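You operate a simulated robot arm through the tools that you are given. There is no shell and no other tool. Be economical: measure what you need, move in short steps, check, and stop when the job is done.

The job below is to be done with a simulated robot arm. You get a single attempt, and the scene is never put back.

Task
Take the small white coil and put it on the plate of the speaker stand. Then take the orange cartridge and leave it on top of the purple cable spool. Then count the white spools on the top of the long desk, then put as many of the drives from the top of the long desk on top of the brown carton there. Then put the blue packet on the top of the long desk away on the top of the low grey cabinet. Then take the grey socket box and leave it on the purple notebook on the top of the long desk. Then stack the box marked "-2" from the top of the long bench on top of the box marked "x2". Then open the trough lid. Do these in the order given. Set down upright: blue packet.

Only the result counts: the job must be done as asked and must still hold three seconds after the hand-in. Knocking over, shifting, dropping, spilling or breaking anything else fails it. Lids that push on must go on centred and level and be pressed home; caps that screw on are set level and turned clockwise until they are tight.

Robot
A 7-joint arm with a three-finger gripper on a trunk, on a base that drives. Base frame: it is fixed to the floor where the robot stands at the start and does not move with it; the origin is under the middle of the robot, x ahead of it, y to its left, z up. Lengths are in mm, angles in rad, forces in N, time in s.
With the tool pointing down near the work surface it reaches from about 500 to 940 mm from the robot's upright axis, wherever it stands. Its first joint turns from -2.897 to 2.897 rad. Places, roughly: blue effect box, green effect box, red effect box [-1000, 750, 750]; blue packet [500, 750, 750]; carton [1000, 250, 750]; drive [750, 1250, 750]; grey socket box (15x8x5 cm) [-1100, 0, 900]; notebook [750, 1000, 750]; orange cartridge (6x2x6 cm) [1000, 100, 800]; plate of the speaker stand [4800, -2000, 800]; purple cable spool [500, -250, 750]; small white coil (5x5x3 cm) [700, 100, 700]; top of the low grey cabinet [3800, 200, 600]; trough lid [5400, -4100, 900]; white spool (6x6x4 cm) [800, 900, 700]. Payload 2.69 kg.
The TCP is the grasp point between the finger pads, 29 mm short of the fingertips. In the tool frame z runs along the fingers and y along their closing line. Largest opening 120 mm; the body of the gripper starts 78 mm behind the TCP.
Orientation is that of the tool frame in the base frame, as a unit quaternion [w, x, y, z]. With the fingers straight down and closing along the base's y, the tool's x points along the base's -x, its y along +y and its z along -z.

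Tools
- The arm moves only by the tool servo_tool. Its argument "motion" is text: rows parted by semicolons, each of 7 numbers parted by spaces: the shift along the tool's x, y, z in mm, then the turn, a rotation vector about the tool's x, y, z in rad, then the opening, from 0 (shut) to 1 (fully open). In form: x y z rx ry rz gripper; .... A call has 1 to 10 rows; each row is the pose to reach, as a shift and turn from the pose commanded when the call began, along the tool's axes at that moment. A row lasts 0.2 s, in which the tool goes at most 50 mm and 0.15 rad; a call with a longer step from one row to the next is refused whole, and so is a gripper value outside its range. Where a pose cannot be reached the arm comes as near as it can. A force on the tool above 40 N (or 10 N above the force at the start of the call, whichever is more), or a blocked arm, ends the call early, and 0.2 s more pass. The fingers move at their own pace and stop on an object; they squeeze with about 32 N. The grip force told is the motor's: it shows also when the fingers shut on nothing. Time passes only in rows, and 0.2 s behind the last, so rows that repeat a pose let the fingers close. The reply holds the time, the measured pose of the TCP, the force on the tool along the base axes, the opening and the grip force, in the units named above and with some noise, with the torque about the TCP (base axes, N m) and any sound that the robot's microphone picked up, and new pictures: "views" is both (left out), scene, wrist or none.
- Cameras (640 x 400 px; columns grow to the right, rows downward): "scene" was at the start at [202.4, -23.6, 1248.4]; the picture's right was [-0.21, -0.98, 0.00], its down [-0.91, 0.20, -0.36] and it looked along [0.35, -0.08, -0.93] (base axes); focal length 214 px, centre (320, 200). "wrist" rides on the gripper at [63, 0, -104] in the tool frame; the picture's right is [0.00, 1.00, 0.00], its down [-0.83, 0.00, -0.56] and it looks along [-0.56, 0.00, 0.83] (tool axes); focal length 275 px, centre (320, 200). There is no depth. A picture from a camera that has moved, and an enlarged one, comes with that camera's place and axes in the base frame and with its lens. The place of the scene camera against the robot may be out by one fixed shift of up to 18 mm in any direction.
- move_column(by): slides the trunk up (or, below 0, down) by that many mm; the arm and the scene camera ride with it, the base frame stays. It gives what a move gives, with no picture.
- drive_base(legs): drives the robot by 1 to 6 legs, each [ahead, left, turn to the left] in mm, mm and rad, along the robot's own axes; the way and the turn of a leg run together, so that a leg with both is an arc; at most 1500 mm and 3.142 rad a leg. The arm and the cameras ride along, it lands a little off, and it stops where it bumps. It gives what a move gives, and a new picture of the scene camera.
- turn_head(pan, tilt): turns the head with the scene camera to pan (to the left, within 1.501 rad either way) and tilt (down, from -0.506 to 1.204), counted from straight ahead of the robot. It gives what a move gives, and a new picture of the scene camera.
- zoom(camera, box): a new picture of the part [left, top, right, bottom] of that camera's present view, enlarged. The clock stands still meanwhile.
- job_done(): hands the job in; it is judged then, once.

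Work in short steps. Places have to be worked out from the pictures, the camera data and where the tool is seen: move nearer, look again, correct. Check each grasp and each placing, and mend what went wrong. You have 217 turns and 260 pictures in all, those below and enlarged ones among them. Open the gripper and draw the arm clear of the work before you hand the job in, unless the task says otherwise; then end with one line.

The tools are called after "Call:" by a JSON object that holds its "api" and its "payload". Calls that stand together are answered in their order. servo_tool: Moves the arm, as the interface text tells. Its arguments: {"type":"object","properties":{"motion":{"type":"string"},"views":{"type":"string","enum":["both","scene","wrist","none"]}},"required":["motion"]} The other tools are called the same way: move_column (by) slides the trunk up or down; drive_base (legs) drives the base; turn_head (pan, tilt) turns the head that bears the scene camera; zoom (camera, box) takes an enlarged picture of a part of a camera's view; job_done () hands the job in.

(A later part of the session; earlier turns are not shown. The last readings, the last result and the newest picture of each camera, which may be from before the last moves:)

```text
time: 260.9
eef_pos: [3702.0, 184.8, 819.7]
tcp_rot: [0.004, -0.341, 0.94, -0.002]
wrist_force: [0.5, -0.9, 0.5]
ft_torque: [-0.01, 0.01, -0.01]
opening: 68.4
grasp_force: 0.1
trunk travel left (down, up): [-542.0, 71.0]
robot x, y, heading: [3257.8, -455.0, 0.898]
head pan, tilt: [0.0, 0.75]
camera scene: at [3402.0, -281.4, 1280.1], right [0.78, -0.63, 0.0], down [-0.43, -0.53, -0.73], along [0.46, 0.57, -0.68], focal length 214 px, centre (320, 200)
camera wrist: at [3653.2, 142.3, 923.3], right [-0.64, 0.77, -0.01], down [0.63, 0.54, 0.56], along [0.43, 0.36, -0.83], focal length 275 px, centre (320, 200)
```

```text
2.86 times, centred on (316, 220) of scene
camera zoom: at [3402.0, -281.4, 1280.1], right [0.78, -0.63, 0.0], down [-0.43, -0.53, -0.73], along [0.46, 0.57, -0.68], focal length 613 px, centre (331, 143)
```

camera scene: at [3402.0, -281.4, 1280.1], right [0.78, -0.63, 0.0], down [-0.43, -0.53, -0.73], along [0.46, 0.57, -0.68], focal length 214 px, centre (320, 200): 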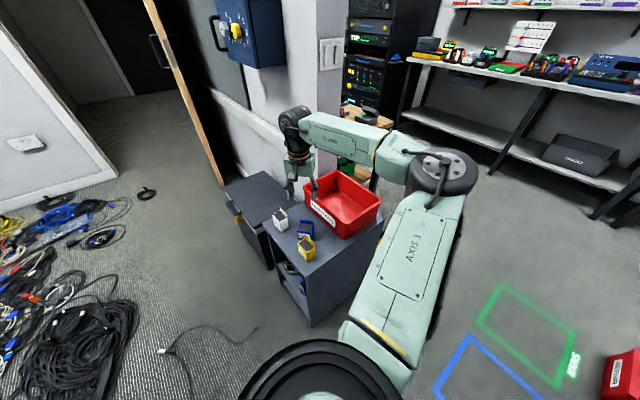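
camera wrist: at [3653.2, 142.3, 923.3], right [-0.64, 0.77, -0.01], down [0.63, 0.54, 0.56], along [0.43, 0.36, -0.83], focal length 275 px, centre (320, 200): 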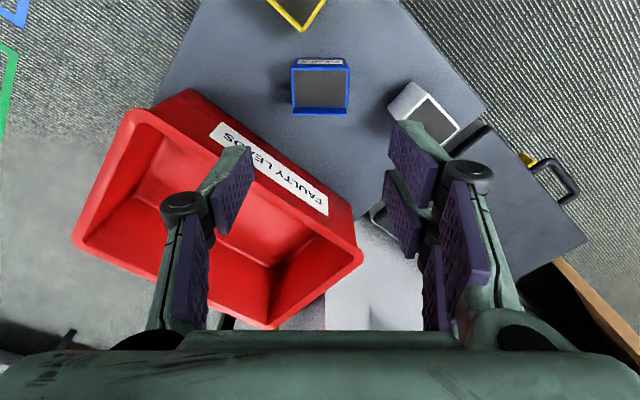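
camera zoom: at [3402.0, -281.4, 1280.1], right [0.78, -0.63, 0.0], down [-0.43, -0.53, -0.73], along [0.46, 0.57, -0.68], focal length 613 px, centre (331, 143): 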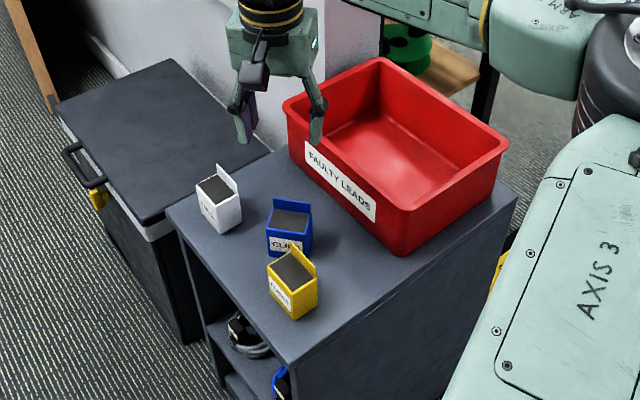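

Packet stands upright on the cabinet. I fold the arm (squaring the tool to the robot), then drive back round to the desk's front and beyond to the socket box.

Call:
{"api": "servo_tool", "payload": {"motion": "0 0 -45 0 0 0 0.7;29 -10 -78 0 0 -0.03 0.7;60 -20 -111 0 0 -0.06 0.7;90 -30 -144 0 0 -0.09 0.7;120 -41 -177 0 0 -0.12 0.7;150 -52 -210 0 0 -0.15 0.7;180 -62 -240 0 0 -0.18 0.7;205 -72 -255 0 0 -0.19 0.7", "views": "none"}}

Call:
{"api": "drive_base", "payload": {"legs": [[0, 0, -0.893], [-360, -560, 0], [-580, -470, 0], [-1150, 0, 0], [-1300, 0, 0]]}}

```text
time: 262.8
eef_pos: [3587.1, -2.8, 1073.3]
tcp_rot: [0.003, -0.427, 0.904, -0.003]
wrist_force: [0.6, -0.8, 0.2]
ft_torque: [-0.03, -0.01, 0.03]
opening: 84.2
grasp_force: 0.0
trunk travel left (down, up): [-542.0, 71.0]
robot x, y, heading: [3262.0, -457.8, 0.888]
head pan, tilt: [0.0, 0.75]
```

```text
time: 285.3
eef_pos: [435.4, -1423.1, 1073.2]
tcp_rot: [0.003, 0.011, 1.0, -0.004]
wrist_force: [-1.0, -0.9, 0.8]
ft_torque: [0.01, 0.04, 0.02]
opening: 83.8
grasp_force: 0.0
trunk travel left (down, up): [-542.0, 71.0]
robot x, y, heading: [-123.3, -1447.5, -0.017]
head pan, tilt: [0.0, 0.75]
camera scene: at [107.2, -1459.6, 1280.2], right [-0.02, -1.0, 0.0], down [-0.68, 0.01, -0.73], along [0.73, -0.01, -0.68], focal length 214 px, centre (320, 200)
```

scene: 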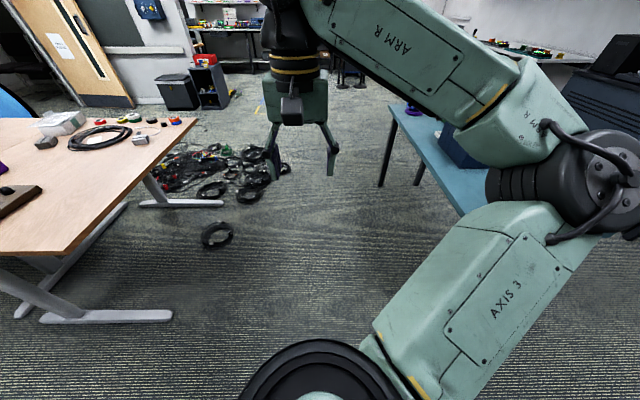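

I go to y≈0 and turn left a quarter to look at what is behind the start position.

Call:
{"api": "drive_base", "payload": {"legs": [[0, 1450, 0.017], [0, 0, 1.571]]}}

Call:
{"api": "turn_head", "payload": {"pan": 1.0, "tilt": 0.45}}

```text
time: 300.6
eef_pos: [-134.2, 561.7, 1073.9]
tcp_rot: [0.005, -0.702, 0.713, -0.001]
wrist_force: [0.3, 0.7, 0.0]
ft_torque: [-0.01, 0.03, -0.02]
opening: 83.9
grasp_force: 0.1
trunk travel left (down, up): [-542.0, 71.0]
robot x, y, heading: [-108.7, 1.0, 1.564]
head pan, tilt: [0.0, 0.75]
camera scene: at [-114.1, 229.7, 1280.1], right [1.0, -0.01, 0.0], down [-0.01, -0.68, -0.73], along [0.01, 0.73, -0.68], focal length 214 px, centre (320, 200)
```

scene: 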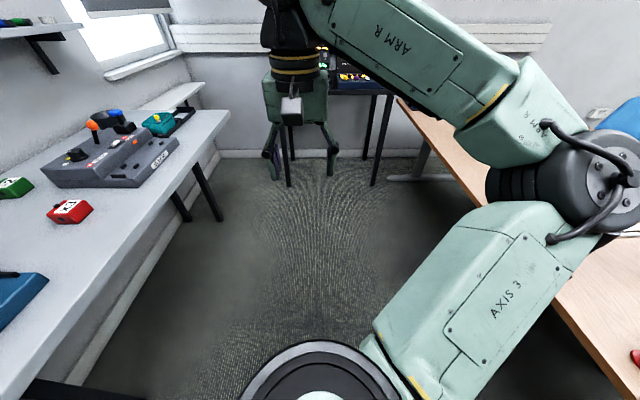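

```text
time: 301.9
eef_pos: [-133.9, 562.4, 1072.9]
tcp_rot: [0.004, -0.702, 0.712, -0.001]
wrist_force: [-0.2, 0.1, 0.0]
ft_torque: [0.0, 0.02, -0.05]
opening: 84.0
grasp_force: 0.0
trunk travel left (down, up): [-542.0, 71.0]
robot x, y, heading: [-105.7, 3.9, 1.563]
head pan, tilt: [1.0, 0.45]
camera scene: at [-191.6, 197.1, 1306.6], right [0.55, 0.84, 0.0], down [0.36, -0.24, -0.9], along [-0.75, 0.49, -0.44], focal length 214 px, centre (320, 200)
```

scene: 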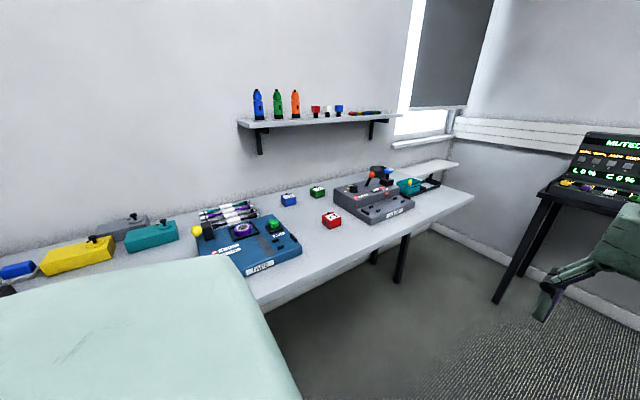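

Zoom on bench items.

Call:
{"api": "zoom", "payload": {"camera": "scene", "box": [0, 180, 320, 300]}}

Call:
{"api": "zoom", "payload": {"camera": "scene", "box": [260, 160, 420, 260]}}

Call:
{"api": "turn_head", "payload": {"pan": 1.5, "tilt": 0.5}}

```text
2.00 times, centred on (160, 240) of scene
camera zoom: at [-191.6, 197.1, 1306.6], right [0.55, 0.84, 0.0], down [0.36, -0.24, -0.9], along [-0.75, 0.49, -0.44], focal length 429 px, centre (640, 120)
```

zoom: 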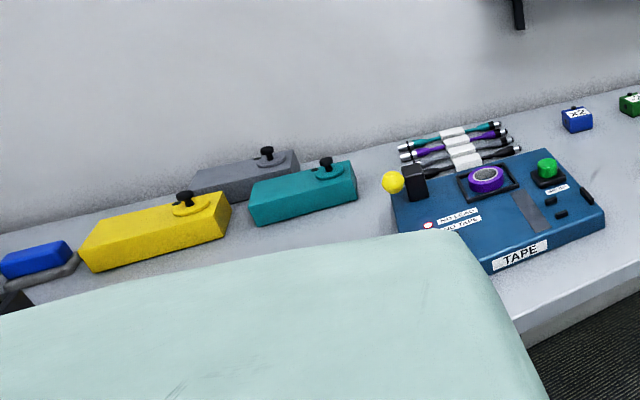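

```text
4.00 times, centred on (340, 210) of scene
camera zoom: at [-191.6, 197.1, 1306.6], right [0.55, 0.84, 0.0], down [0.36, -0.24, -0.9], along [-0.75, 0.49, -0.44], focal length 858 px, centre (240, 160)
```

zoom: 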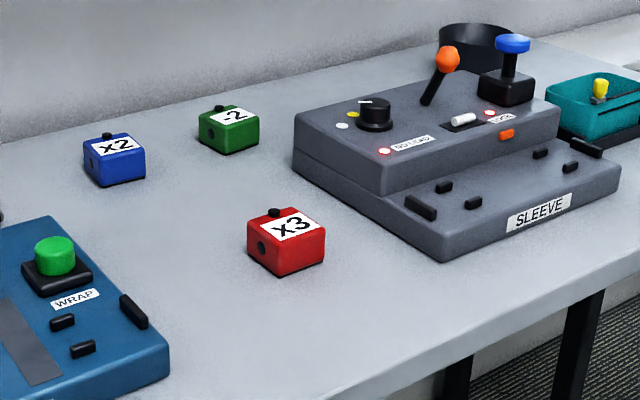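

```text
time: 302.8
eef_pos: [-132.8, 561.7, 1073.1]
tcp_rot: [0.005, -0.702, 0.712, -0.001]
wrist_force: [-0.3, 0.0, 0.5]
ft_torque: [-0.01, -0.04, 0.03]
opening: 84.1
grasp_force: 0.1
trunk travel left (down, up): [-542.0, 71.0]
robot x, y, heading: [-108.4, 6.7, 1.563]
head pan, tilt: [1.499, 0.499]
camera scene: at [-205.4, 154.1, 1302.1], right [0.08, 1.0, 0.0], down [0.48, -0.04, -0.88], along [-0.88, 0.07, -0.48], focal length 214 px, centre (320, 200)
```

scene: 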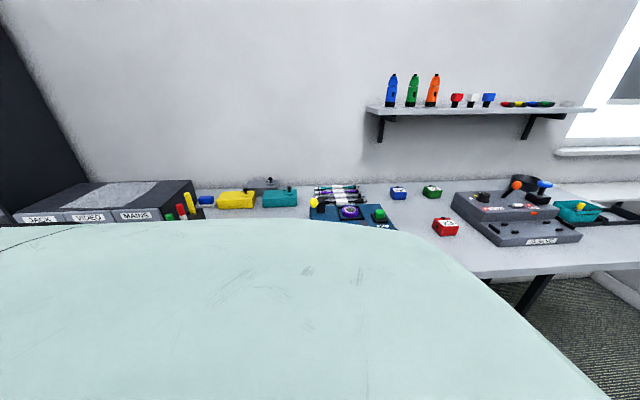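

The grey socket box lies behind the yellow and teal ones. I turn to face the bench and look.

Call:
{"api": "drive_base", "payload": {"legs": [[0, 0, 1.578]]}}

Call:
{"api": "turn_head", "payload": {"pan": 0.2, "tilt": 0.6}}

```text
time: 307.1
eef_pos: [-667.4, -21.8, 1073.4]
tcp_rot: [-0.005, 1.0, -0.009, -0.003]
wrist_force: [-0.3, -0.5, -0.6]
ft_torque: [0.0, -0.02, 0.02]
opening: 84.0
grasp_force: 0.1
trunk travel left (down, up): [-542.0, 71.0]
robot x, y, heading: [-108.2, 3.6, 3.132]
head pan, tilt: [1.499, 0.499]
camera scene: at [-279.4, -98.1, 1302.1], right [-1.0, 0.08, 0.0], down [0.04, 0.48, -0.88], along [-0.07, -0.87, -0.48], focal length 214 px, centre (320, 200)
```

scene: 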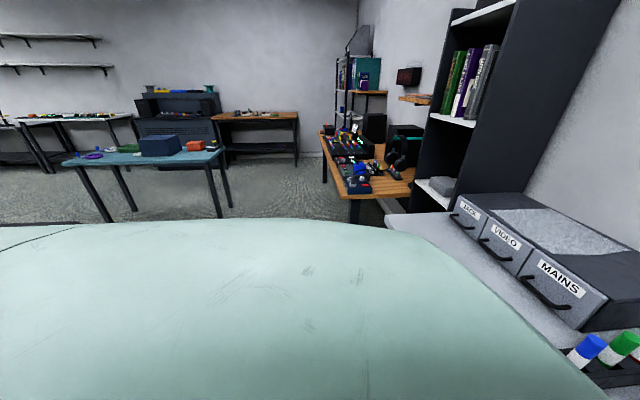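

```text
time: 308.6
eef_pos: [-668.9, -20.8, 1072.4]
tcp_rot: [-0.004, 1.0, -0.009, -0.003]
wrist_force: [-0.4, 0.1, 0.4]
ft_torque: [-0.01, -0.03, -0.01]
opening: 83.8
grasp_force: 0.0
trunk travel left (down, up): [-542.0, 71.0]
robot x, y, heading: [-110.7, 2.7, 3.135]
head pan, tilt: [0.201, 0.6]
camera scene: at [-358.7, -24.1, 1293.0], right [-0.19, 0.98, 0.0], down [0.55, 0.11, -0.83], along [-0.81, -0.16, -0.56], focal length 214 px, centre (320, 200)
```

scene: 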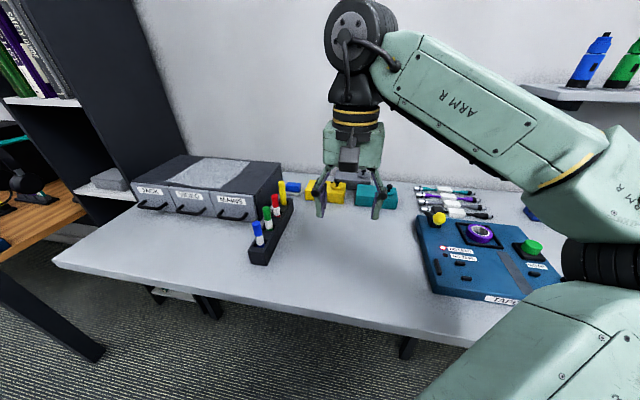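

View through the wrist camera.

Call:
{"api": "zoom", "payload": {"camera": "wrist", "box": [0, 0, 640, 400]}}

Call:
{"api": "zoom", "payload": {"camera": "scene", "box": [260, 160, 440, 260]}}

```text
1.00 times, centred on (320, 200) of wrist (not enlarged: the box is as wide or as high as the picture)
camera zoom: at [-602.9, -24.8, 1177.8], right [-0.01, -1.0, -0.01], down [-0.83, 0.01, 0.56], along [-0.56, 0.01, -0.83], focal length 275 px, centre (320, 200)
```

zoom: 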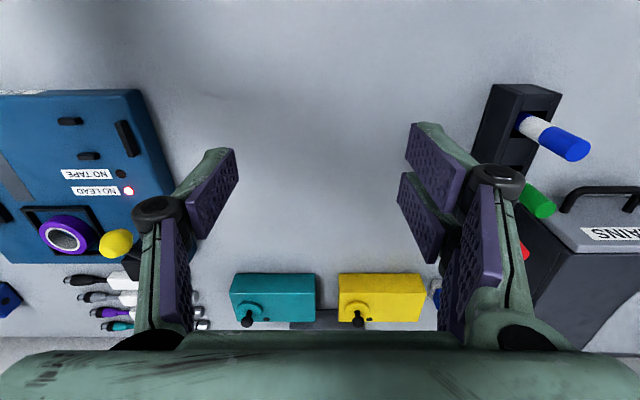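

```text
3.56 times, centred on (350, 210) of scene
camera zoom: at [-358.7, -24.1, 1293.0], right [-0.19, 0.98, 0.0], down [0.55, 0.11, -0.83], along [-0.81, -0.16, -0.56], focal length 763 px, centre (213, 164)
```

zoom: 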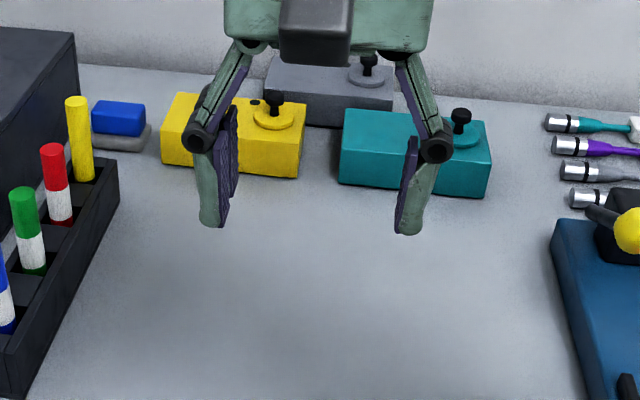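

The grey box sits behind, between yellow (y≈-135) and teal (y≈54), near the wall (bench z≈835). I move closer and look from above with the wrist camera.

Call:
{"api": "drive_base", "payload": {"legs": [[140, 0, 0.009]]}}

Call:
{"api": "servo_tool", "payload": {"motion": "-40 5 0 0 0 0 0.9;-80 10 0 0 0 0 0.9;-120 15 0 0 0 0 0.9;-160 20 0 0 0 0 0.9;-200 20 0 0 0 0 0.9;-230 20 0 0 0 0 0.9", "views": "both"}}

```text
time: 309.9
eef_pos: [-807.3, -26.1, 1072.9]
tcp_rot: [-0.004, 1.0, -0.004, -0.003]
wrist_force: [0.4, 0.1, -0.3]
ft_torque: [0.03, -0.02, 0.03]
opening: 83.9
grasp_force: 0.0
trunk travel left (down, up): [-542.0, 71.0]
robot x, y, heading: [-246.7, -1.8, 3.142]
head pan, tilt: [0.201, 0.6]
camera scene: at [-498.4, -25.5, 1292.8], right [-0.2, 0.98, 0.0], down [0.55, 0.11, -0.82], along [-0.81, -0.16, -0.57], focal length 214 px, centre (320, 200)
```

scene: 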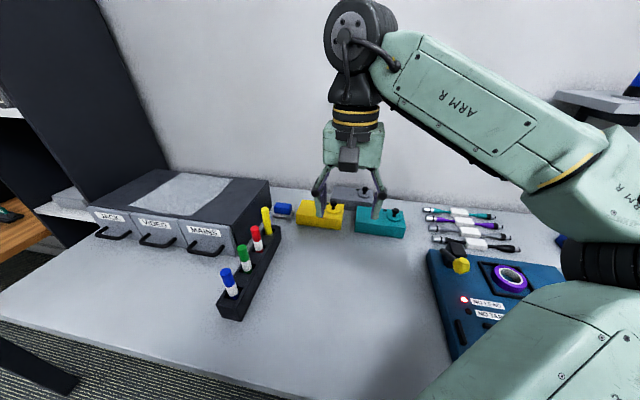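

```text
time: 311.3
eef_pos: [-1036.7, -44.6, 1073.9]
tcp_rot: [-0.004, 1.0, -0.004, -0.003]
wrist_force: [-0.3, -0.6, 0.2]
ft_torque: [0.04, 0.03, -0.02]
opening: 108.0
grasp_force: 0.1
trunk travel left (down, up): [-542.0, 71.0]
robot x, y, heading: [-247.1, 3.3, 3.137]
head pan, tilt: [0.201, 0.6]
camera scene: at [-498.0, -25.7, 1292.9], right [-0.2, 0.98, 0.0], down [0.55, 0.11, -0.82], along [-0.81, -0.16, -0.57], focal length 214 px, centre (320, 200)
camera wrist: at [-972.4, -47.1, 1177.9], right [0.0, -1.0, -0.01], down [-0.83, 0.0, 0.56], along [-0.56, 0.01, -0.83], focal length 275 px, centre (320, 200)
```

scene: 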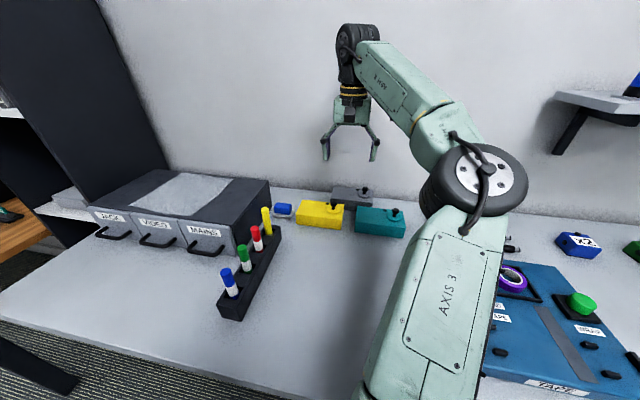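
wrist: 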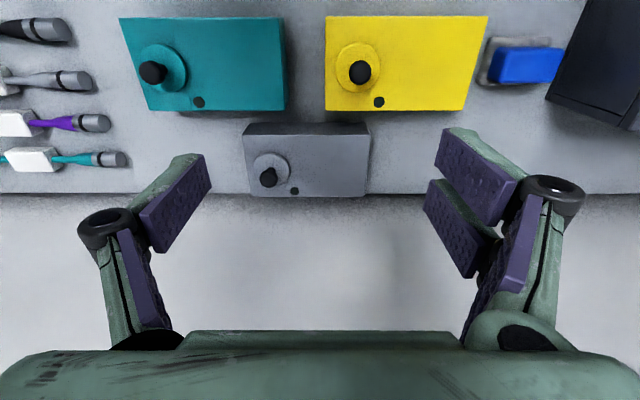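

From above: grey box x≈-1080…-1157, y≈33…-100, top z≈897, wall at x≈-1183, gap ~28 mm front and back. I'll grip it across its depth (along x), so I turn the tool a quarter.

Call:
{"api": "servo_tool", "payload": {"motion": "0 0 0 0 0 0.145 0.9;0 0 0 0 0 0.29 0.9;0 0 0 0 0 0.435 0.9;0 0 0 0 0 0.58 0.9;0 0 0 0 0 0.725 0.9;0 0 0 0 0 0.87 0.9;0 0 0 0 0 1.015 0.9;0 0 0 0 0 1.16 0.9;0 0 0 0 0 1.305 0.9;0 0 0 0 0 1.45 0.9", "views": "none"}}

```text
time: 313.5
eef_pos: [-1036.4, -44.8, 1074.7]
tcp_rot: [-0.001, 0.745, -0.667, -0.004]
wrist_force: [0.0, -0.1, 0.1]
ft_torque: [0.0, 0.02, 0.0]
opening: 107.9
grasp_force: 0.1
trunk travel left (down, up): [-542.0, 71.0]
robot x, y, heading: [-243.8, 4.5, 3.14]
head pan, tilt: [0.201, 0.6]
```

Rotation works. I finish the turn and move over the grey box at z≈1000.

Call:
{"api": "servo_tool", "payload": {"motion": "-6 25 20 0 0 0.04 0.87;-13 50 45 0 0 0.08 0.87;-21 80 75 0 0 0.11 0.87;-21 80 75 0 0 0.11 0.87;-21 80 75 0 0 0.11 0.87", "views": "both"}}

Call:
{"api": "zoom", "payload": {"camera": "scene", "box": [270, 100, 430, 240]}}

```text
time: 314.7
eef_pos: [-1117.5, -30.8, 1000.0]
tcp_rot: [-0.001, 0.708, -0.706, -0.005]
wrist_force: [-0.5, -0.1, 0.5]
ft_torque: [0.01, 0.01, 0.01]
opening: 104.1
grasp_force: 0.0
trunk travel left (down, up): [-542.0, 71.0]
robot x, y, heading: [-246.7, 3.8, 3.138]
head pan, tilt: [0.201, 0.6]
camera scene: at [-497.8, -25.5, 1293.0], right [-0.2, 0.98, 0.0], down [0.55, 0.11, -0.83], along [-0.81, -0.16, -0.56], focal length 214 px, centre (320, 200)
camera wrist: at [-1116.1, -97.2, 1104.1], right [-1.0, -0.01, 0.0], down [0.0, 0.83, 0.56], along [-0.01, 0.56, -0.83], focal length 275 px, centre (320, 200)
```

scene: 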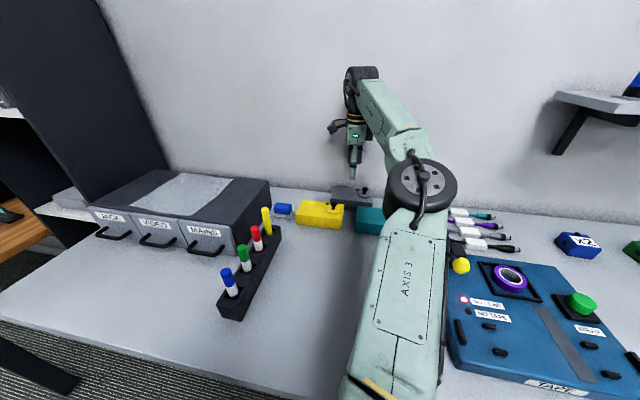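
wrist: 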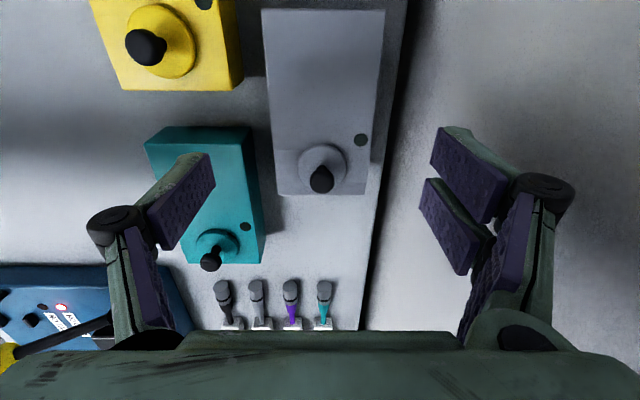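

```text
2.86 times, centred on (350, 170) of scene
camera zoom: at [-497.8, -25.5, 1293.0], right [-0.2, 0.98, 0.0], down [0.55, 0.11, -0.83], along [-0.81, -0.16, -0.56], focal length 613 px, centre (234, 286)
```

zoom: 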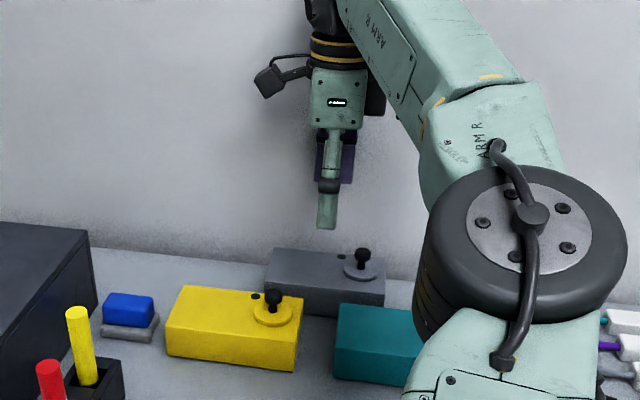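

Clear view: box centred under the tool. I narrow the opening to ~92 mm, shift to y=-38 (gap between teal and yellow), and go down to z 935.

Call:
{"api": "servo_tool", "payload": {"motion": "7 0 20 0 0 0 0.77;7 0 45 0 0 0 0.77;7 0 65 0 0 0 0.77;7 0 65 0 0 0 0.77", "views": "wrist"}}

```text
time: 315.7
eef_pos: [-1117.9, -38.2, 934.8]
tcp_rot: [-0.001, 0.709, -0.706, -0.005]
wrist_force: [0.7, 0.1, 0.1]
ft_torque: [0.0, 0.0, 0.02]
opening: 92.3
grasp_force: 0.2
trunk travel left (down, up): [-542.0, 71.0]
robot x, y, heading: [-247.3, 1.8, 3.14]
head pan, tilt: [0.201, 0.6]
camera wrist: at [-1117.1, -104.3, 1039.0], right [-1.0, -0.01, 0.0], down [0.0, 0.83, 0.56], along [-0.01, 0.56, -0.83], focal length 275 px, centre (320, 200)
```

wrist: 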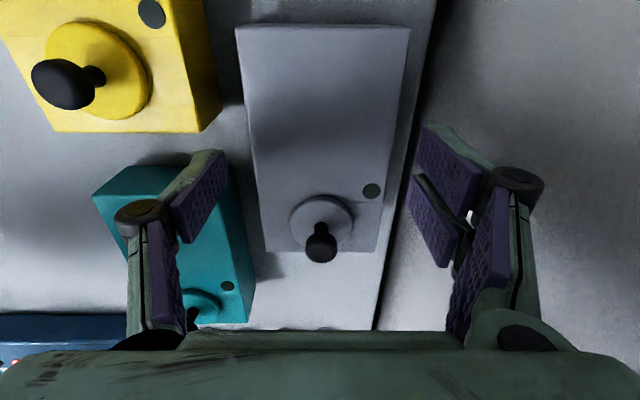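

Zoom to judge the left finger's clearance against the teal box.

Call:
{"api": "zoom", "payload": {"camera": "wrist", "box": [80, 90, 300, 240]}}

```text
2.67 times, centred on (190, 165) of wrist
camera zoom: at [-1117.1, -104.3, 1039.0], right [-1.0, -0.01, 0.0], down [0.0, 0.83, 0.56], along [-0.01, 0.56, -0.83], focal length 734 px, centre (667, 293)
```

zoom: 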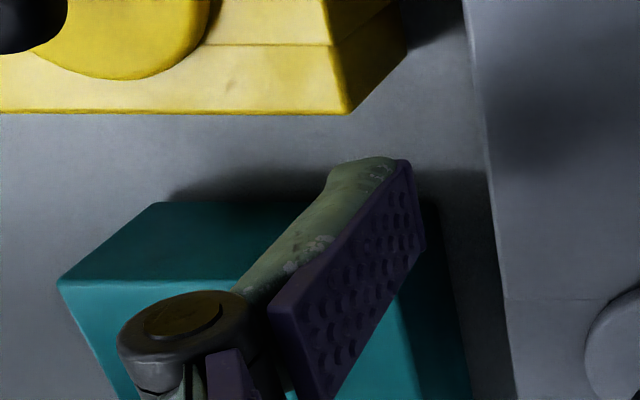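

Teal's near end is at y≈-11, yellow's at -52; the finger (y -33±9) fits in that gap. I centre and go down to TCP 889.

Call:
{"api": "servo_tool", "payload": {"motion": "-5 0 10 0 0 0 0.77;-5 0 25 0 0 0 0.77;-5 0 38 0 0 0 0.77;-5 0 46 0 0 0 0.77", "views": "wrist"}}

```text
time: 316.7
eef_pos: [-1118.9, -32.7, 889.2]
tcp_rot: [-0.002, 0.708, -0.706, -0.006]
wrist_force: [0.2, 0.1, 0.3]
ft_torque: [-0.01, -0.01, 0.02]
opening: 92.5
grasp_force: 0.1
trunk travel left (down, up): [-542.0, 71.0]
robot x, y, heading: [-245.0, 1.7, 3.141]
head pan, tilt: [0.201, 0.6]
camera wrist: at [-1117.6, -98.4, 993.1], right [-1.0, -0.01, 0.0], down [0.0, 0.83, 0.56], along [-0.01, 0.56, -0.83], focal length 275 px, centre (320, 200)
```

wrist: 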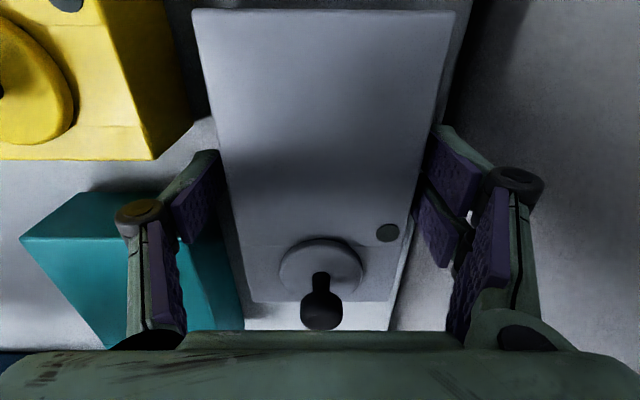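

No contact; fingers are on both sides of the box. Close.

Call:
{"api": "servo_tool", "payload": {"motion": "0 0 1 0 0 0 0.6;0 0 1 0 0 0 0.3;0 0 1 0 0 0 0.3;0 0 1 0 0 0 0.3", "views": "wrist"}}

```text
time: 317.7
eef_pos: [-1120.3, -33.2, 887.8]
tcp_rot: [-0.002, 0.708, -0.706, -0.006]
wrist_force: [-7.3, 0.8, 5.0]
ft_torque: [-0.15, 0.72, -0.11]
opening: 79.9
grasp_force: 31.8
trunk travel left (down, up): [-542.0, 71.0]
robot x, y, heading: [-246.7, 2.6, 3.137]
head pan, tilt: [0.201, 0.6]
camera wrist: at [-1117.8, -98.5, 992.8], right [-1.0, -0.01, 0.01], down [0.0, 0.83, 0.56], along [-0.01, 0.56, -0.83], focal length 275 px, centre (320, 200)
```

wrist: 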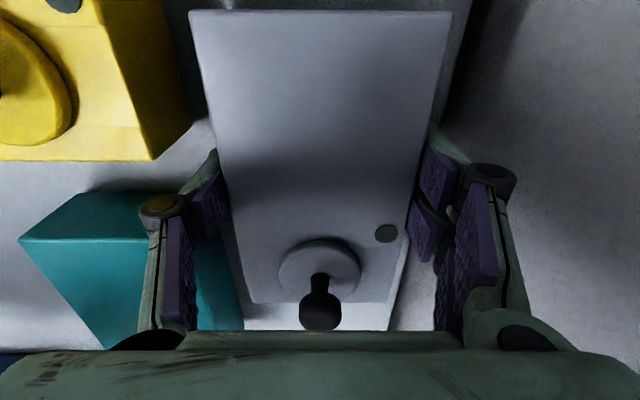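

Gripped at 80 mm. Lift straight up.

Call:
{"api": "servo_tool", "payload": {"motion": "0 0 -10 0 0 0 0;0 0 -30 0 0 0 0;0 0 -65 0 0 0 0;0 0 -105 0 0 0 0;0 0 -150 0 0 0 0", "views": "wrist"}}

```text
time: 318.9
eef_pos: [-1117.7, -35.7, 1038.2]
tcp_rot: [-0.002, 0.708, -0.706, -0.004]
wrist_force: [-0.3, 0.7, -8.6]
ft_torque: [-0.03, -0.01, 0.02]
opening: 79.8
grasp_force: 32.0
trunk travel left (down, up): [-542.0, 71.0]
robot x, y, heading: [-246.3, 2.4, 3.14]
head pan, tilt: [0.201, 0.6]
camera wrist: at [-1116.7, -101.5, 1142.4], right [-1.0, -0.01, 0.0], down [-0.01, 0.83, 0.56], along [-0.01, 0.56, -0.83], focal length 275 px, centre (320, 200)
```

wrist: 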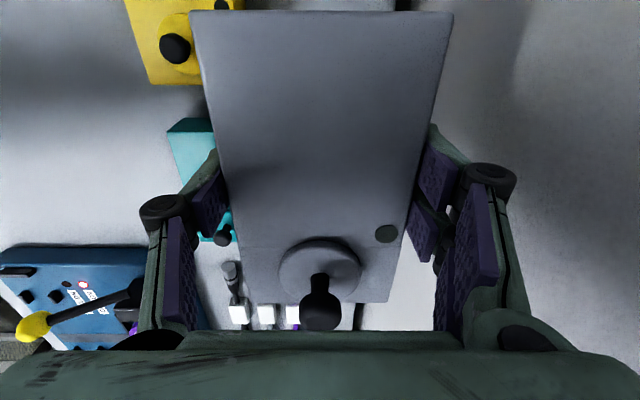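

Box held level. I retract it over the bench toward the robot, back away, turn to face the desk and slide to the notebook.

Call:
{"api": "servo_tool", "payload": {"motion": "0 -40 -5 0 0 0 0;0 -80 -10 0 0 0 0;0 -120 -15 0 0 0 0;0 -160 -20 0 0 0 0;0 -200 -25 0 0 0 0;0 -240 -30 0 0 0 0;0 -280 -35 0 0 0 0;0 -305 -38 0 0 0 0", "views": "none"}}

Call:
{"api": "drive_base", "payload": {"legs": [[-125, 0, 0], [0, 0, -1.571], [0, 0, -1.57], [0, 1100, 0]]}}

```text
time: 320.7
eef_pos: [-812.7, -34.6, 1074.0]
tcp_rot: [-0.003, 0.709, -0.705, -0.004]
wrist_force: [0.9, 0.1, -8.1]
ft_torque: [-0.04, 0.0, 0.0]
opening: 79.8
grasp_force: 32.2
trunk travel left (down, up): [-542.0, 71.0]
robot x, y, heading: [-246.0, 6.3, 3.141]
head pan, tilt: [0.201, 0.6]
```

```text
time: 338.3
eef_pos: [449.5, 1132.7, 1075.0]
tcp_rot: [0.005, 0.71, 0.704, -0.002]
wrist_force: [0.1, -0.7, -7.6]
ft_torque: [0.05, 0.02, -0.02]
opening: 80.1
grasp_force: 31.6
trunk travel left (down, up): [-542.0, 71.0]
robot x, y, heading: [-116.9, 1104.2, -0.005]
head pan, tilt: [0.201, 0.6]
camera scene: at [118.3, 1103.7, 1292.9], right [0.19, -0.98, 0.0], down [-0.56, -0.11, -0.82], along [0.81, 0.16, -0.57], focal length 214 px, centre (320, 200)
```

scene: 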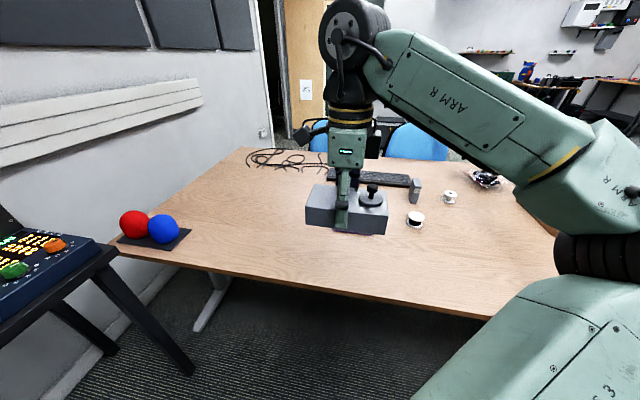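

I drive in and turn the box so its long side lies along x.

Call:
{"api": "drive_base", "payload": {"legs": [[130, 0, 0.005]]}}

Call:
{"api": "servo_tool", "payload": {"motion": "0 5 0 0 0 -0.145 0;0 10 0 0 0 -0.29 0;0 15 0 0 0 -0.435 0;0 20 0 0 0 -0.58 0;0 25 0 0 0 -0.725 0;0 30 0 0 0 -0.87 0;0 35 0 0 0 -1.015 0;0 40 0 0 0 -1.16 0;0 45 0 0 0 -1.305 0;0 50 0 0 0 -1.45 0", "views": "none"}}

Call:
{"api": "servo_tool", "payload": {"motion": "0 0 0 0 0 -0.06 0;0 0 0 0 0 -0.121 0;0 0 0 0 0 -0.121 0", "views": "wrist"}}

```text
time: 339.6
eef_pos: [580.7, 1134.9, 1072.1]
tcp_rot: [0.005, 0.708, 0.706, -0.001]
wrist_force: [0.7, -0.1, -8.5]
ft_torque: [0.06, 0.02, 0.02]
opening: 79.9
grasp_force: 31.8
trunk travel left (down, up): [-542.0, 71.0]
robot x, y, heading: [12.3, 1099.0, -0.003]
head pan, tilt: [0.201, 0.6]
camera scene: at [249.0, 1103.6, 1292.7], right [0.19, -0.98, 0.0], down [-0.56, -0.11, -0.82], along [0.81, 0.16, -0.57], focal length 214 px, centre (320, 200)
```

scene: 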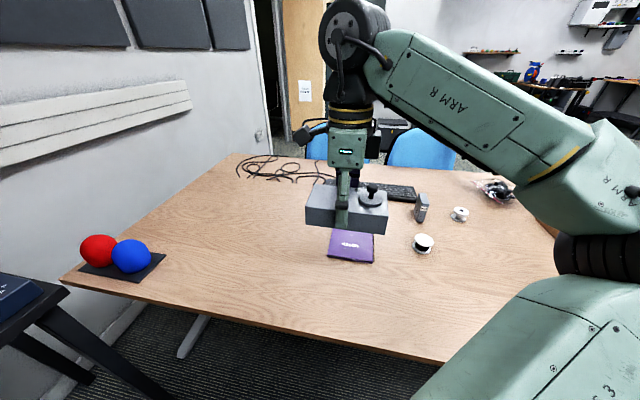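

```text
time: 341.8
eef_pos: [630.8, 1133.9, 1073.9]
tcp_rot: [0.001, 0.06, 0.998, -0.004]
wrist_force: [0.6, -0.1, -8.2]
ft_torque: [-0.01, 0.07, 0.0]
opening: 80.0
grasp_force: 32.3
trunk travel left (down, up): [-542.0, 71.0]
robot x, y, heading: [10.2, 1099.1, -0.001]
head pan, tilt: [0.201, 0.6]
```

```text
time: 342.6
eef_pos: [631.5, 1132.9, 1073.4]
tcp_rot: [0.002, 0.0, 1.0, -0.005]
wrist_force: [0.3, -0.4, -8.3]
ft_torque: [0.03, 0.05, 0.0]
opening: 80.0
grasp_force: 31.7
trunk travel left (down, up): [-542.0, 71.0]
robot x, y, heading: [14.3, 1097.9, -0.005]
head pan, tilt: [0.201, 0.6]
camera wrist: at [567.4, 1132.8, 1178.0], right [0.0, 1.0, -0.01], down [0.83, 0.01, 0.56], along [0.56, -0.01, -0.83], focal length 275 px, centre (320, 200)
```

wrist: 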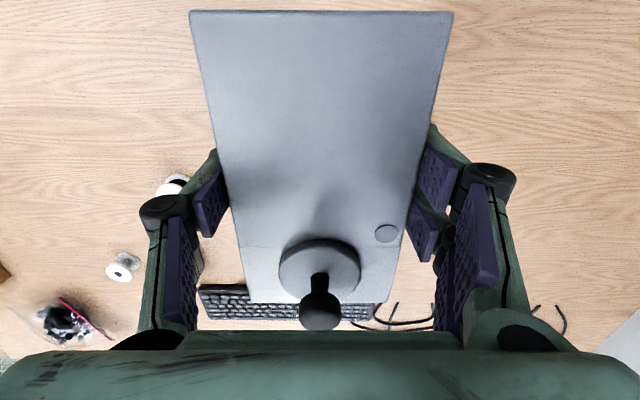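

I carry the box over the notebook centre ≈[847, 1112] at z≈880.

Call:
{"api": "servo_tool", "payload": {"motion": "-35 -3 20 0 0 0 0;-70 -6 45 0 0 0 0;-105 -9 75 0 0 0 0;-140 -12 105 0 0 0 0;-175 -16 140 0 0 0 0;-210 -20 165 0 0 0 0;-215 -20 193 0 0 0 0;-215 -20 193 0 0 0 0", "views": "both"}}

Call:
{"api": "zoom", "payload": {"camera": "scene", "box": [280, 160, 440, 280]}}

```text
time: 344.4
eef_pos: [846.1, 1111.5, 881.6]
tcp_rot: [0.002, 0.0, 1.0, -0.004]
wrist_force: [0.0, -0.1, -7.6]
ft_torque: [0.01, 0.04, 0.01]
opening: 79.7
grasp_force: 32.0
trunk travel left (down, up): [-542.0, 71.0]
robot x, y, heading: [14.7, 1102.4, -0.007]
head pan, tilt: [0.201, 0.6]
camera scene: at [248.6, 1103.6, 1292.8], right [0.19, -0.98, 0.0], down [-0.55, -0.11, -0.82], along [0.81, 0.16, -0.57], focal length 214 px, centre (320, 200)
camera wrist: at [782.4, 1110.9, 985.2], right [0.0, 1.0, -0.01], down [0.83, 0.01, 0.56], along [0.56, -0.01, -0.83], focal length 275 px, centre (320, 200)
```

scene: 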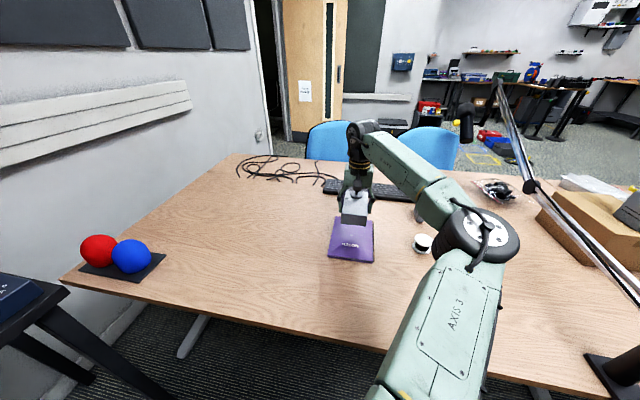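
wrist: 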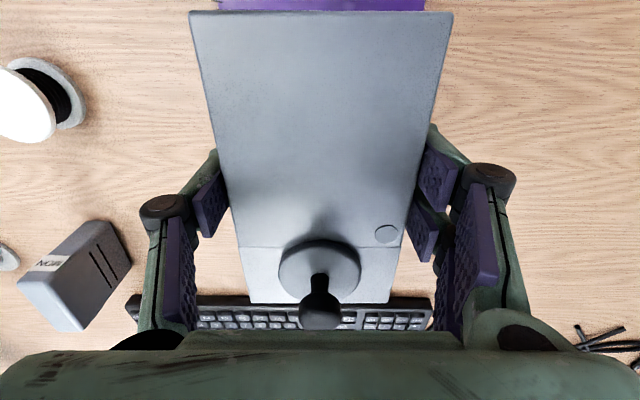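

```text
3.33 times, centred on (360, 220) of scene
camera zoom: at [248.6, 1103.6, 1292.8], right [0.19, -0.98, 0.0], down [-0.55, -0.11, -0.82], along [0.81, 0.16, -0.57], focal length 715 px, centre (187, 133)
```

zoom: 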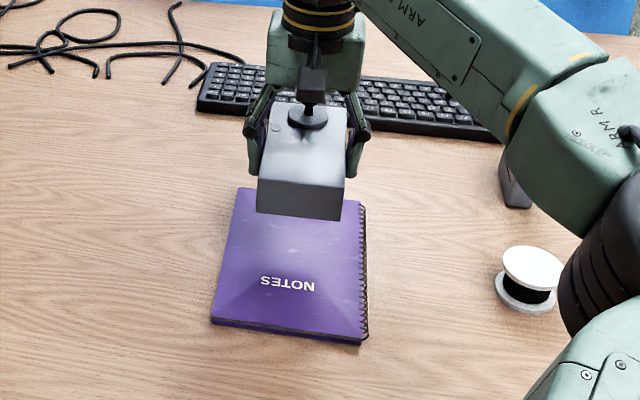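

Position agrees with the wrist view (notebook y 1035–1189). I lower, then creep to contact.

Call:
{"api": "servo_tool", "payload": {"motion": "0 0 40 0 0 0 0;0 0 80 0 0 0 0;0 0 95 0 0 0 0;0 0 99 0 0 0 0;0 0 103 0 0 0 0;0 0 106 0 0 0 0", "views": "none"}}

```text
time: 345.8
eef_pos: [844.9, 1109.2, 780.6]
tcp_rot: [0.005, 0.001, 1.0, -0.004]
wrist_force: [-1.0, -1.7, 21.2]
ft_torque: [0.13, 0.43, -0.02]
opening: 79.9
grasp_force: 31.8
trunk travel left (down, up): [-542.0, 71.0]
robot x, y, heading: [13.7, 1101.8, -0.01]
head pan, tilt: [0.201, 0.6]
```

Contact. I ease up 4 mm, open and rise.

Call:
{"api": "servo_tool", "payload": {"motion": "0 0 -4 0 0 0 0;0 0 -4 0 0 0 0.75;0 0 -4 0 0 0 0.8;0 0 -4 0 0 0 0.8;0 0 -40 0 0 0 0.8;0 0 -85 0 0 0 0.8;0 0 -130 0 0 0 0.8;0 0 -170 0 0 0 0.8", "views": "both"}}

Call:
{"api": "zoom", "payload": {"camera": "scene", "box": [280, 160, 440, 280]}}

```text
time: 347.6
eef_pos: [844.0, 1112.9, 948.4]
tcp_rot: [0.001, 0.0, 1.0, -0.005]
wrist_force: [0.4, -0.6, 0.4]
ft_torque: [0.02, 0.01, 0.02]
opening: 96.1
grasp_force: 0.0
trunk travel left (down, up): [-542.0, 71.0]
robot x, y, heading: [10.9, 1097.8, -0.008]
head pan, tilt: [0.201, 0.6]
camera scene: at [247.6, 1103.7, 1293.0], right [0.19, -0.98, 0.0], down [-0.55, -0.11, -0.83], along [0.81, 0.16, -0.56], focal length 214 px, centre (320, 200)
camera wrist: at [781.1, 1111.8, 1052.7], right [0.0, 1.0, -0.01], down [0.83, 0.01, 0.56], along [0.56, -0.01, -0.83], focal length 275 px, centre (320, 200)
```

scene: 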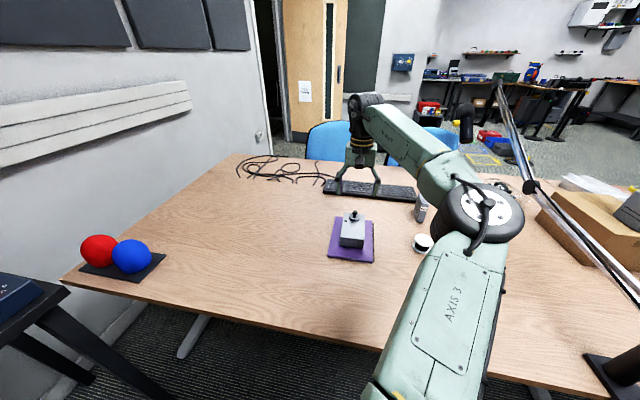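
wrist: 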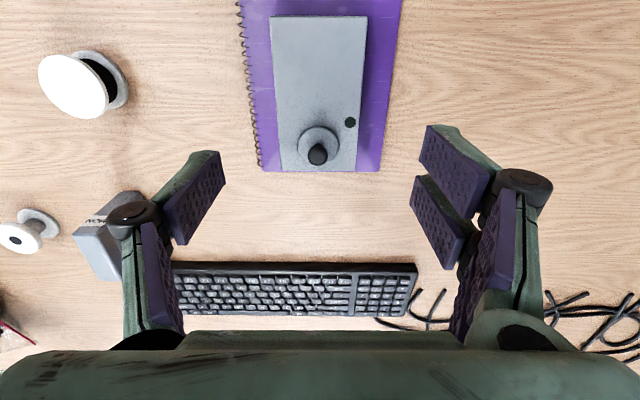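

```text
3.33 times, centred on (360, 220) of scene
camera zoom: at [247.6, 1103.7, 1293.0], right [0.19, -0.98, 0.0], down [-0.55, -0.11, -0.83], along [0.81, 0.16, -0.56], focal length 715 px, centre (187, 133)
```

zoom: 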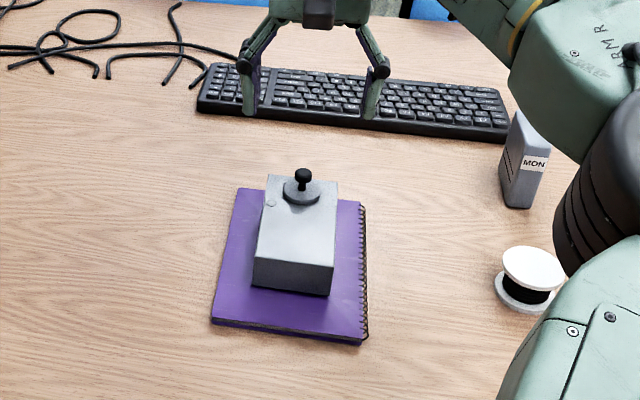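

Socket box sits on the notebook. I fold the arm and go to the bench for the effect boxes, facing them from y≈620.

Call:
{"api": "servo_tool", "payload": {"motion": "30 0 -30 0 0 0 0.6;68 0 -55 0 0 0 0.6;108 1 -75 0 0 0 0.6;150 2 -90 0 0 0 0.6;192 3 -105 0 0 0 0.6;234 4 -118 0 0 0 0.6;272 5 -126 0 0 0 0.6", "views": "none"}}

Call:
{"api": "drive_base", "payload": {"legs": [[-125, 0, 0], [0, -480, 0], [0, 0, -1.571], [0, 0, -1.565], [100, 0, 0]]}}

Call:
{"api": "turn_head", "payload": {"pan": -0.1, "tilt": 0.7}}

```text
time: 349.1
eef_pos: [571.4, 1118.8, 1072.1]
tcp_rot: [0.002, 0.001, 1.0, -0.004]
wrist_force: [0.3, 0.2, 0.8]
ft_torque: [0.02, 0.01, 0.01]
opening: 72.2
grasp_force: 0.1
trunk travel left (down, up): [-542.0, 71.0]
robot x, y, heading: [14.7, 1101.0, -0.006]
head pan, tilt: [0.201, 0.6]
```

```text
time: 362.9
eef_pos: [-772.9, 602.2, 1072.4]
tcp_rot: [-0.004, 1.0, -0.001, -0.002]
wrist_force: [-0.2, 0.5, -0.1]
ft_torque: [0.02, -0.01, -0.01]
opening: 71.9
grasp_force: 0.0
trunk travel left (down, up): [-542.0, 71.0]
robot x, y, heading: [-214.6, 620.0, 3.137]
head pan, tilt: [0.201, 0.6]
camera scene: at [-465.7, 594.3, 1292.8], right [-0.19, 0.98, 0.0], down [0.56, 0.11, -0.82], along [-0.81, -0.16, -0.57], focal length 214 px, centre (320, 200)
```

scene: 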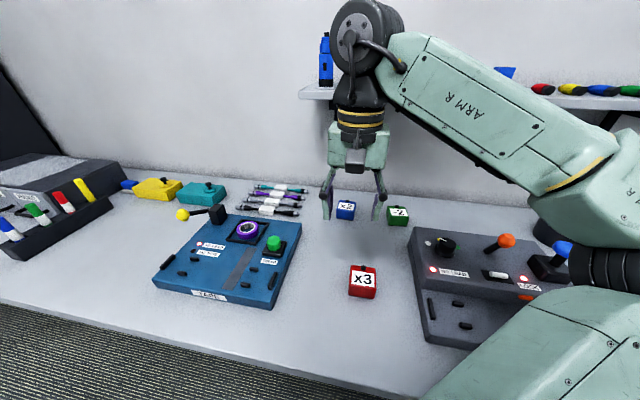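

```text
time: 363.6
eef_pos: [-774.4, 602.7, 1072.8]
tcp_rot: [-0.005, 1.0, -0.001, -0.002]
wrist_force: [-0.1, 0.2, 0.5]
ft_torque: [0.02, 0.01, 0.03]
opening: 72.1
grasp_force: 0.0
trunk travel left (down, up): [-542.0, 71.0]
robot x, y, heading: [-216.5, 623.0, 3.13]
head pan, tilt: [-0.099, 0.7]
camera scene: at [-462.8, 620.3, 1284.4], right [0.11, 0.99, 0.0], down [0.64, -0.07, -0.77], along [-0.76, 0.08, -0.64], focal length 214 px, centre (320, 200)
```

scene: 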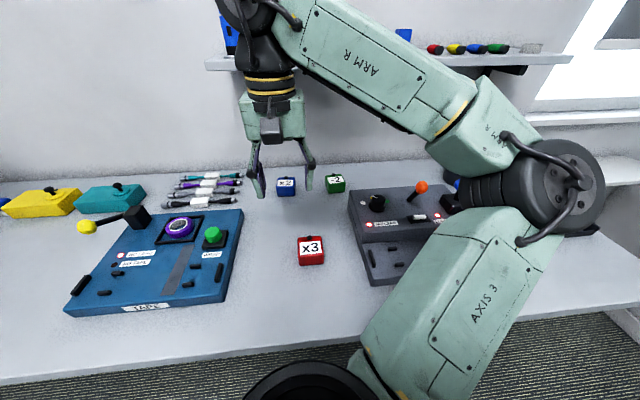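

Both boxes are at x≈-1018 (green y≈728, blue y≈569), under a wall shelf (z≈1195). I'll tilt the tool so the wrist leans toward me; first a closer look.

Call:
{"api": "zoom", "payload": {"camera": "scene", "box": [240, 150, 400, 280]}}

Call:
{"api": "servo_tool", "payload": {"motion": "-15 -10 20 0 -0.06 0 0.6;-30 -20 40 0 -0.12 0 0.6;-45 -30 60 0 -0.18 0 0.6;-60 -40 80 0 -0.24 0 0.6;-75 -50 95 0 -0.3 0 0.6;-90 -50 110 0 -0.35 0 0.6;-90 -50 110 0 -0.35 0 0.6", "views": "both"}}

```text
3.08 times, centred on (320, 215) of scene
camera zoom: at [-462.8, 620.3, 1284.4], right [0.11, 0.99, 0.0], down [0.64, -0.07, -0.77], along [-0.76, 0.08, -0.64], focal length 660 px, centre (320, 154)
```

zoom: 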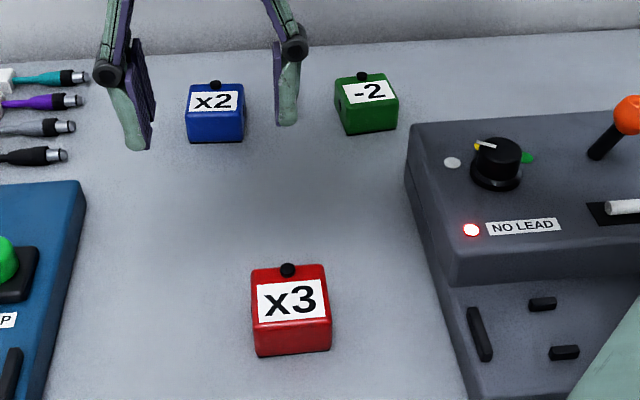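

```text
time: 365.2
eef_pos: [-863.2, 652.7, 961.9]
tcp_rot: [-0.005, 0.984, 0.0, -0.176]
wrist_force: [-0.1, 0.3, 0.2]
ft_torque: [-0.03, 0.0, -0.02]
opening: 71.8
grasp_force: 0.1
trunk travel left (down, up): [-542.0, 71.0]
robot x, y, heading: [-212.6, 625.8, 3.129]
head pan, tilt: [-0.099, 0.7]
camera scene: at [-462.8, 620.3, 1284.4], right [0.11, 0.99, 0.0], down [0.64, -0.07, -0.76], along [-0.76, 0.08, -0.64], focal length 214 px, centre (320, 200)
camera wrist: at [-768.5, 651.3, 1038.6], right [0.0, -1.0, -0.01], down [-0.59, -0.01, 0.81], along [-0.81, 0.0, -0.59], focal length 275 px, centre (320, 200)
```

scene: 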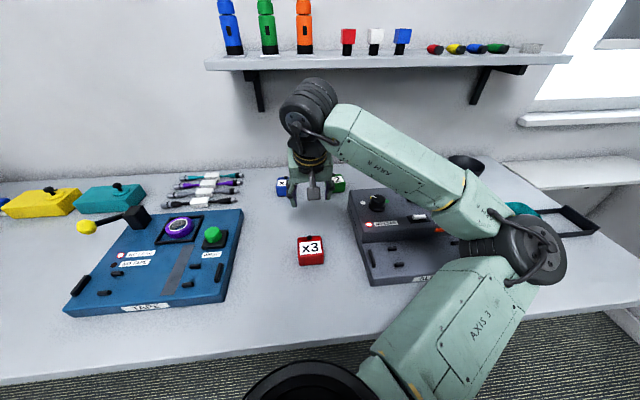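
wrist: 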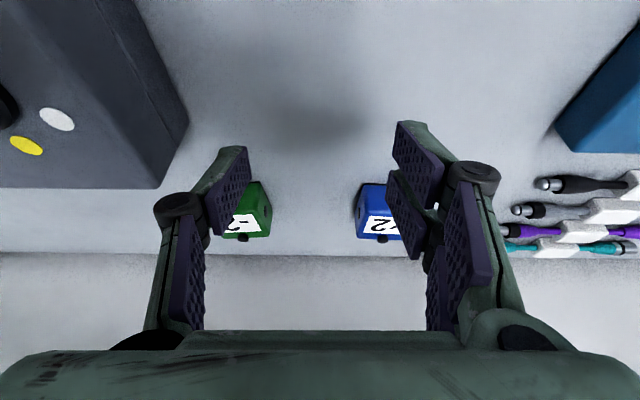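

I zoom in on the two boxes to see the black stud on top.

Call:
{"api": "zoom", "payload": {"camera": "wrist", "box": [210, 160, 410, 260]}}

Call:
{"api": "zoom", "payload": {"camera": "scene", "box": [285, 225, 335, 275]}}

```text
3.20 times, centred on (310, 210) of wrist
camera zoom: at [-768.5, 651.3, 1038.6], right [0.0, -1.0, -0.01], down [-0.59, -0.01, 0.81], along [-0.81, 0.0, -0.59], focal length 881 px, centre (352, 168)
```

zoom: 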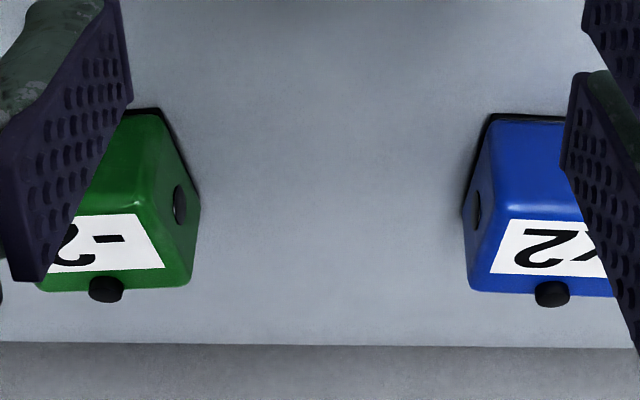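

```text
8.00 times, centred on (310, 250) of scene
camera zoom: at [-462.8, 620.3, 1284.4], right [0.11, 0.99, 0.0], down [0.64, -0.07, -0.76], along [-0.76, 0.08, -0.64], focal length 1716 px, centre (400, -200)
```

zoom: 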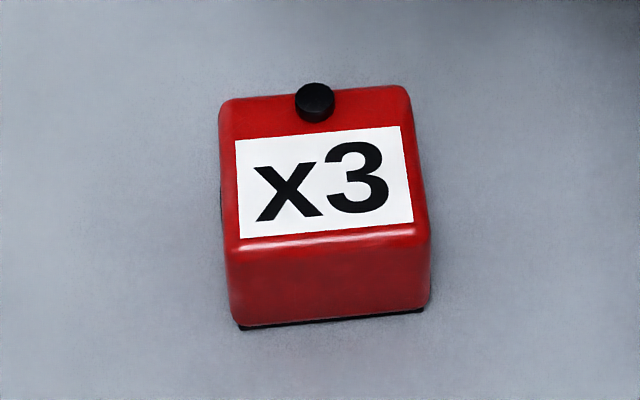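

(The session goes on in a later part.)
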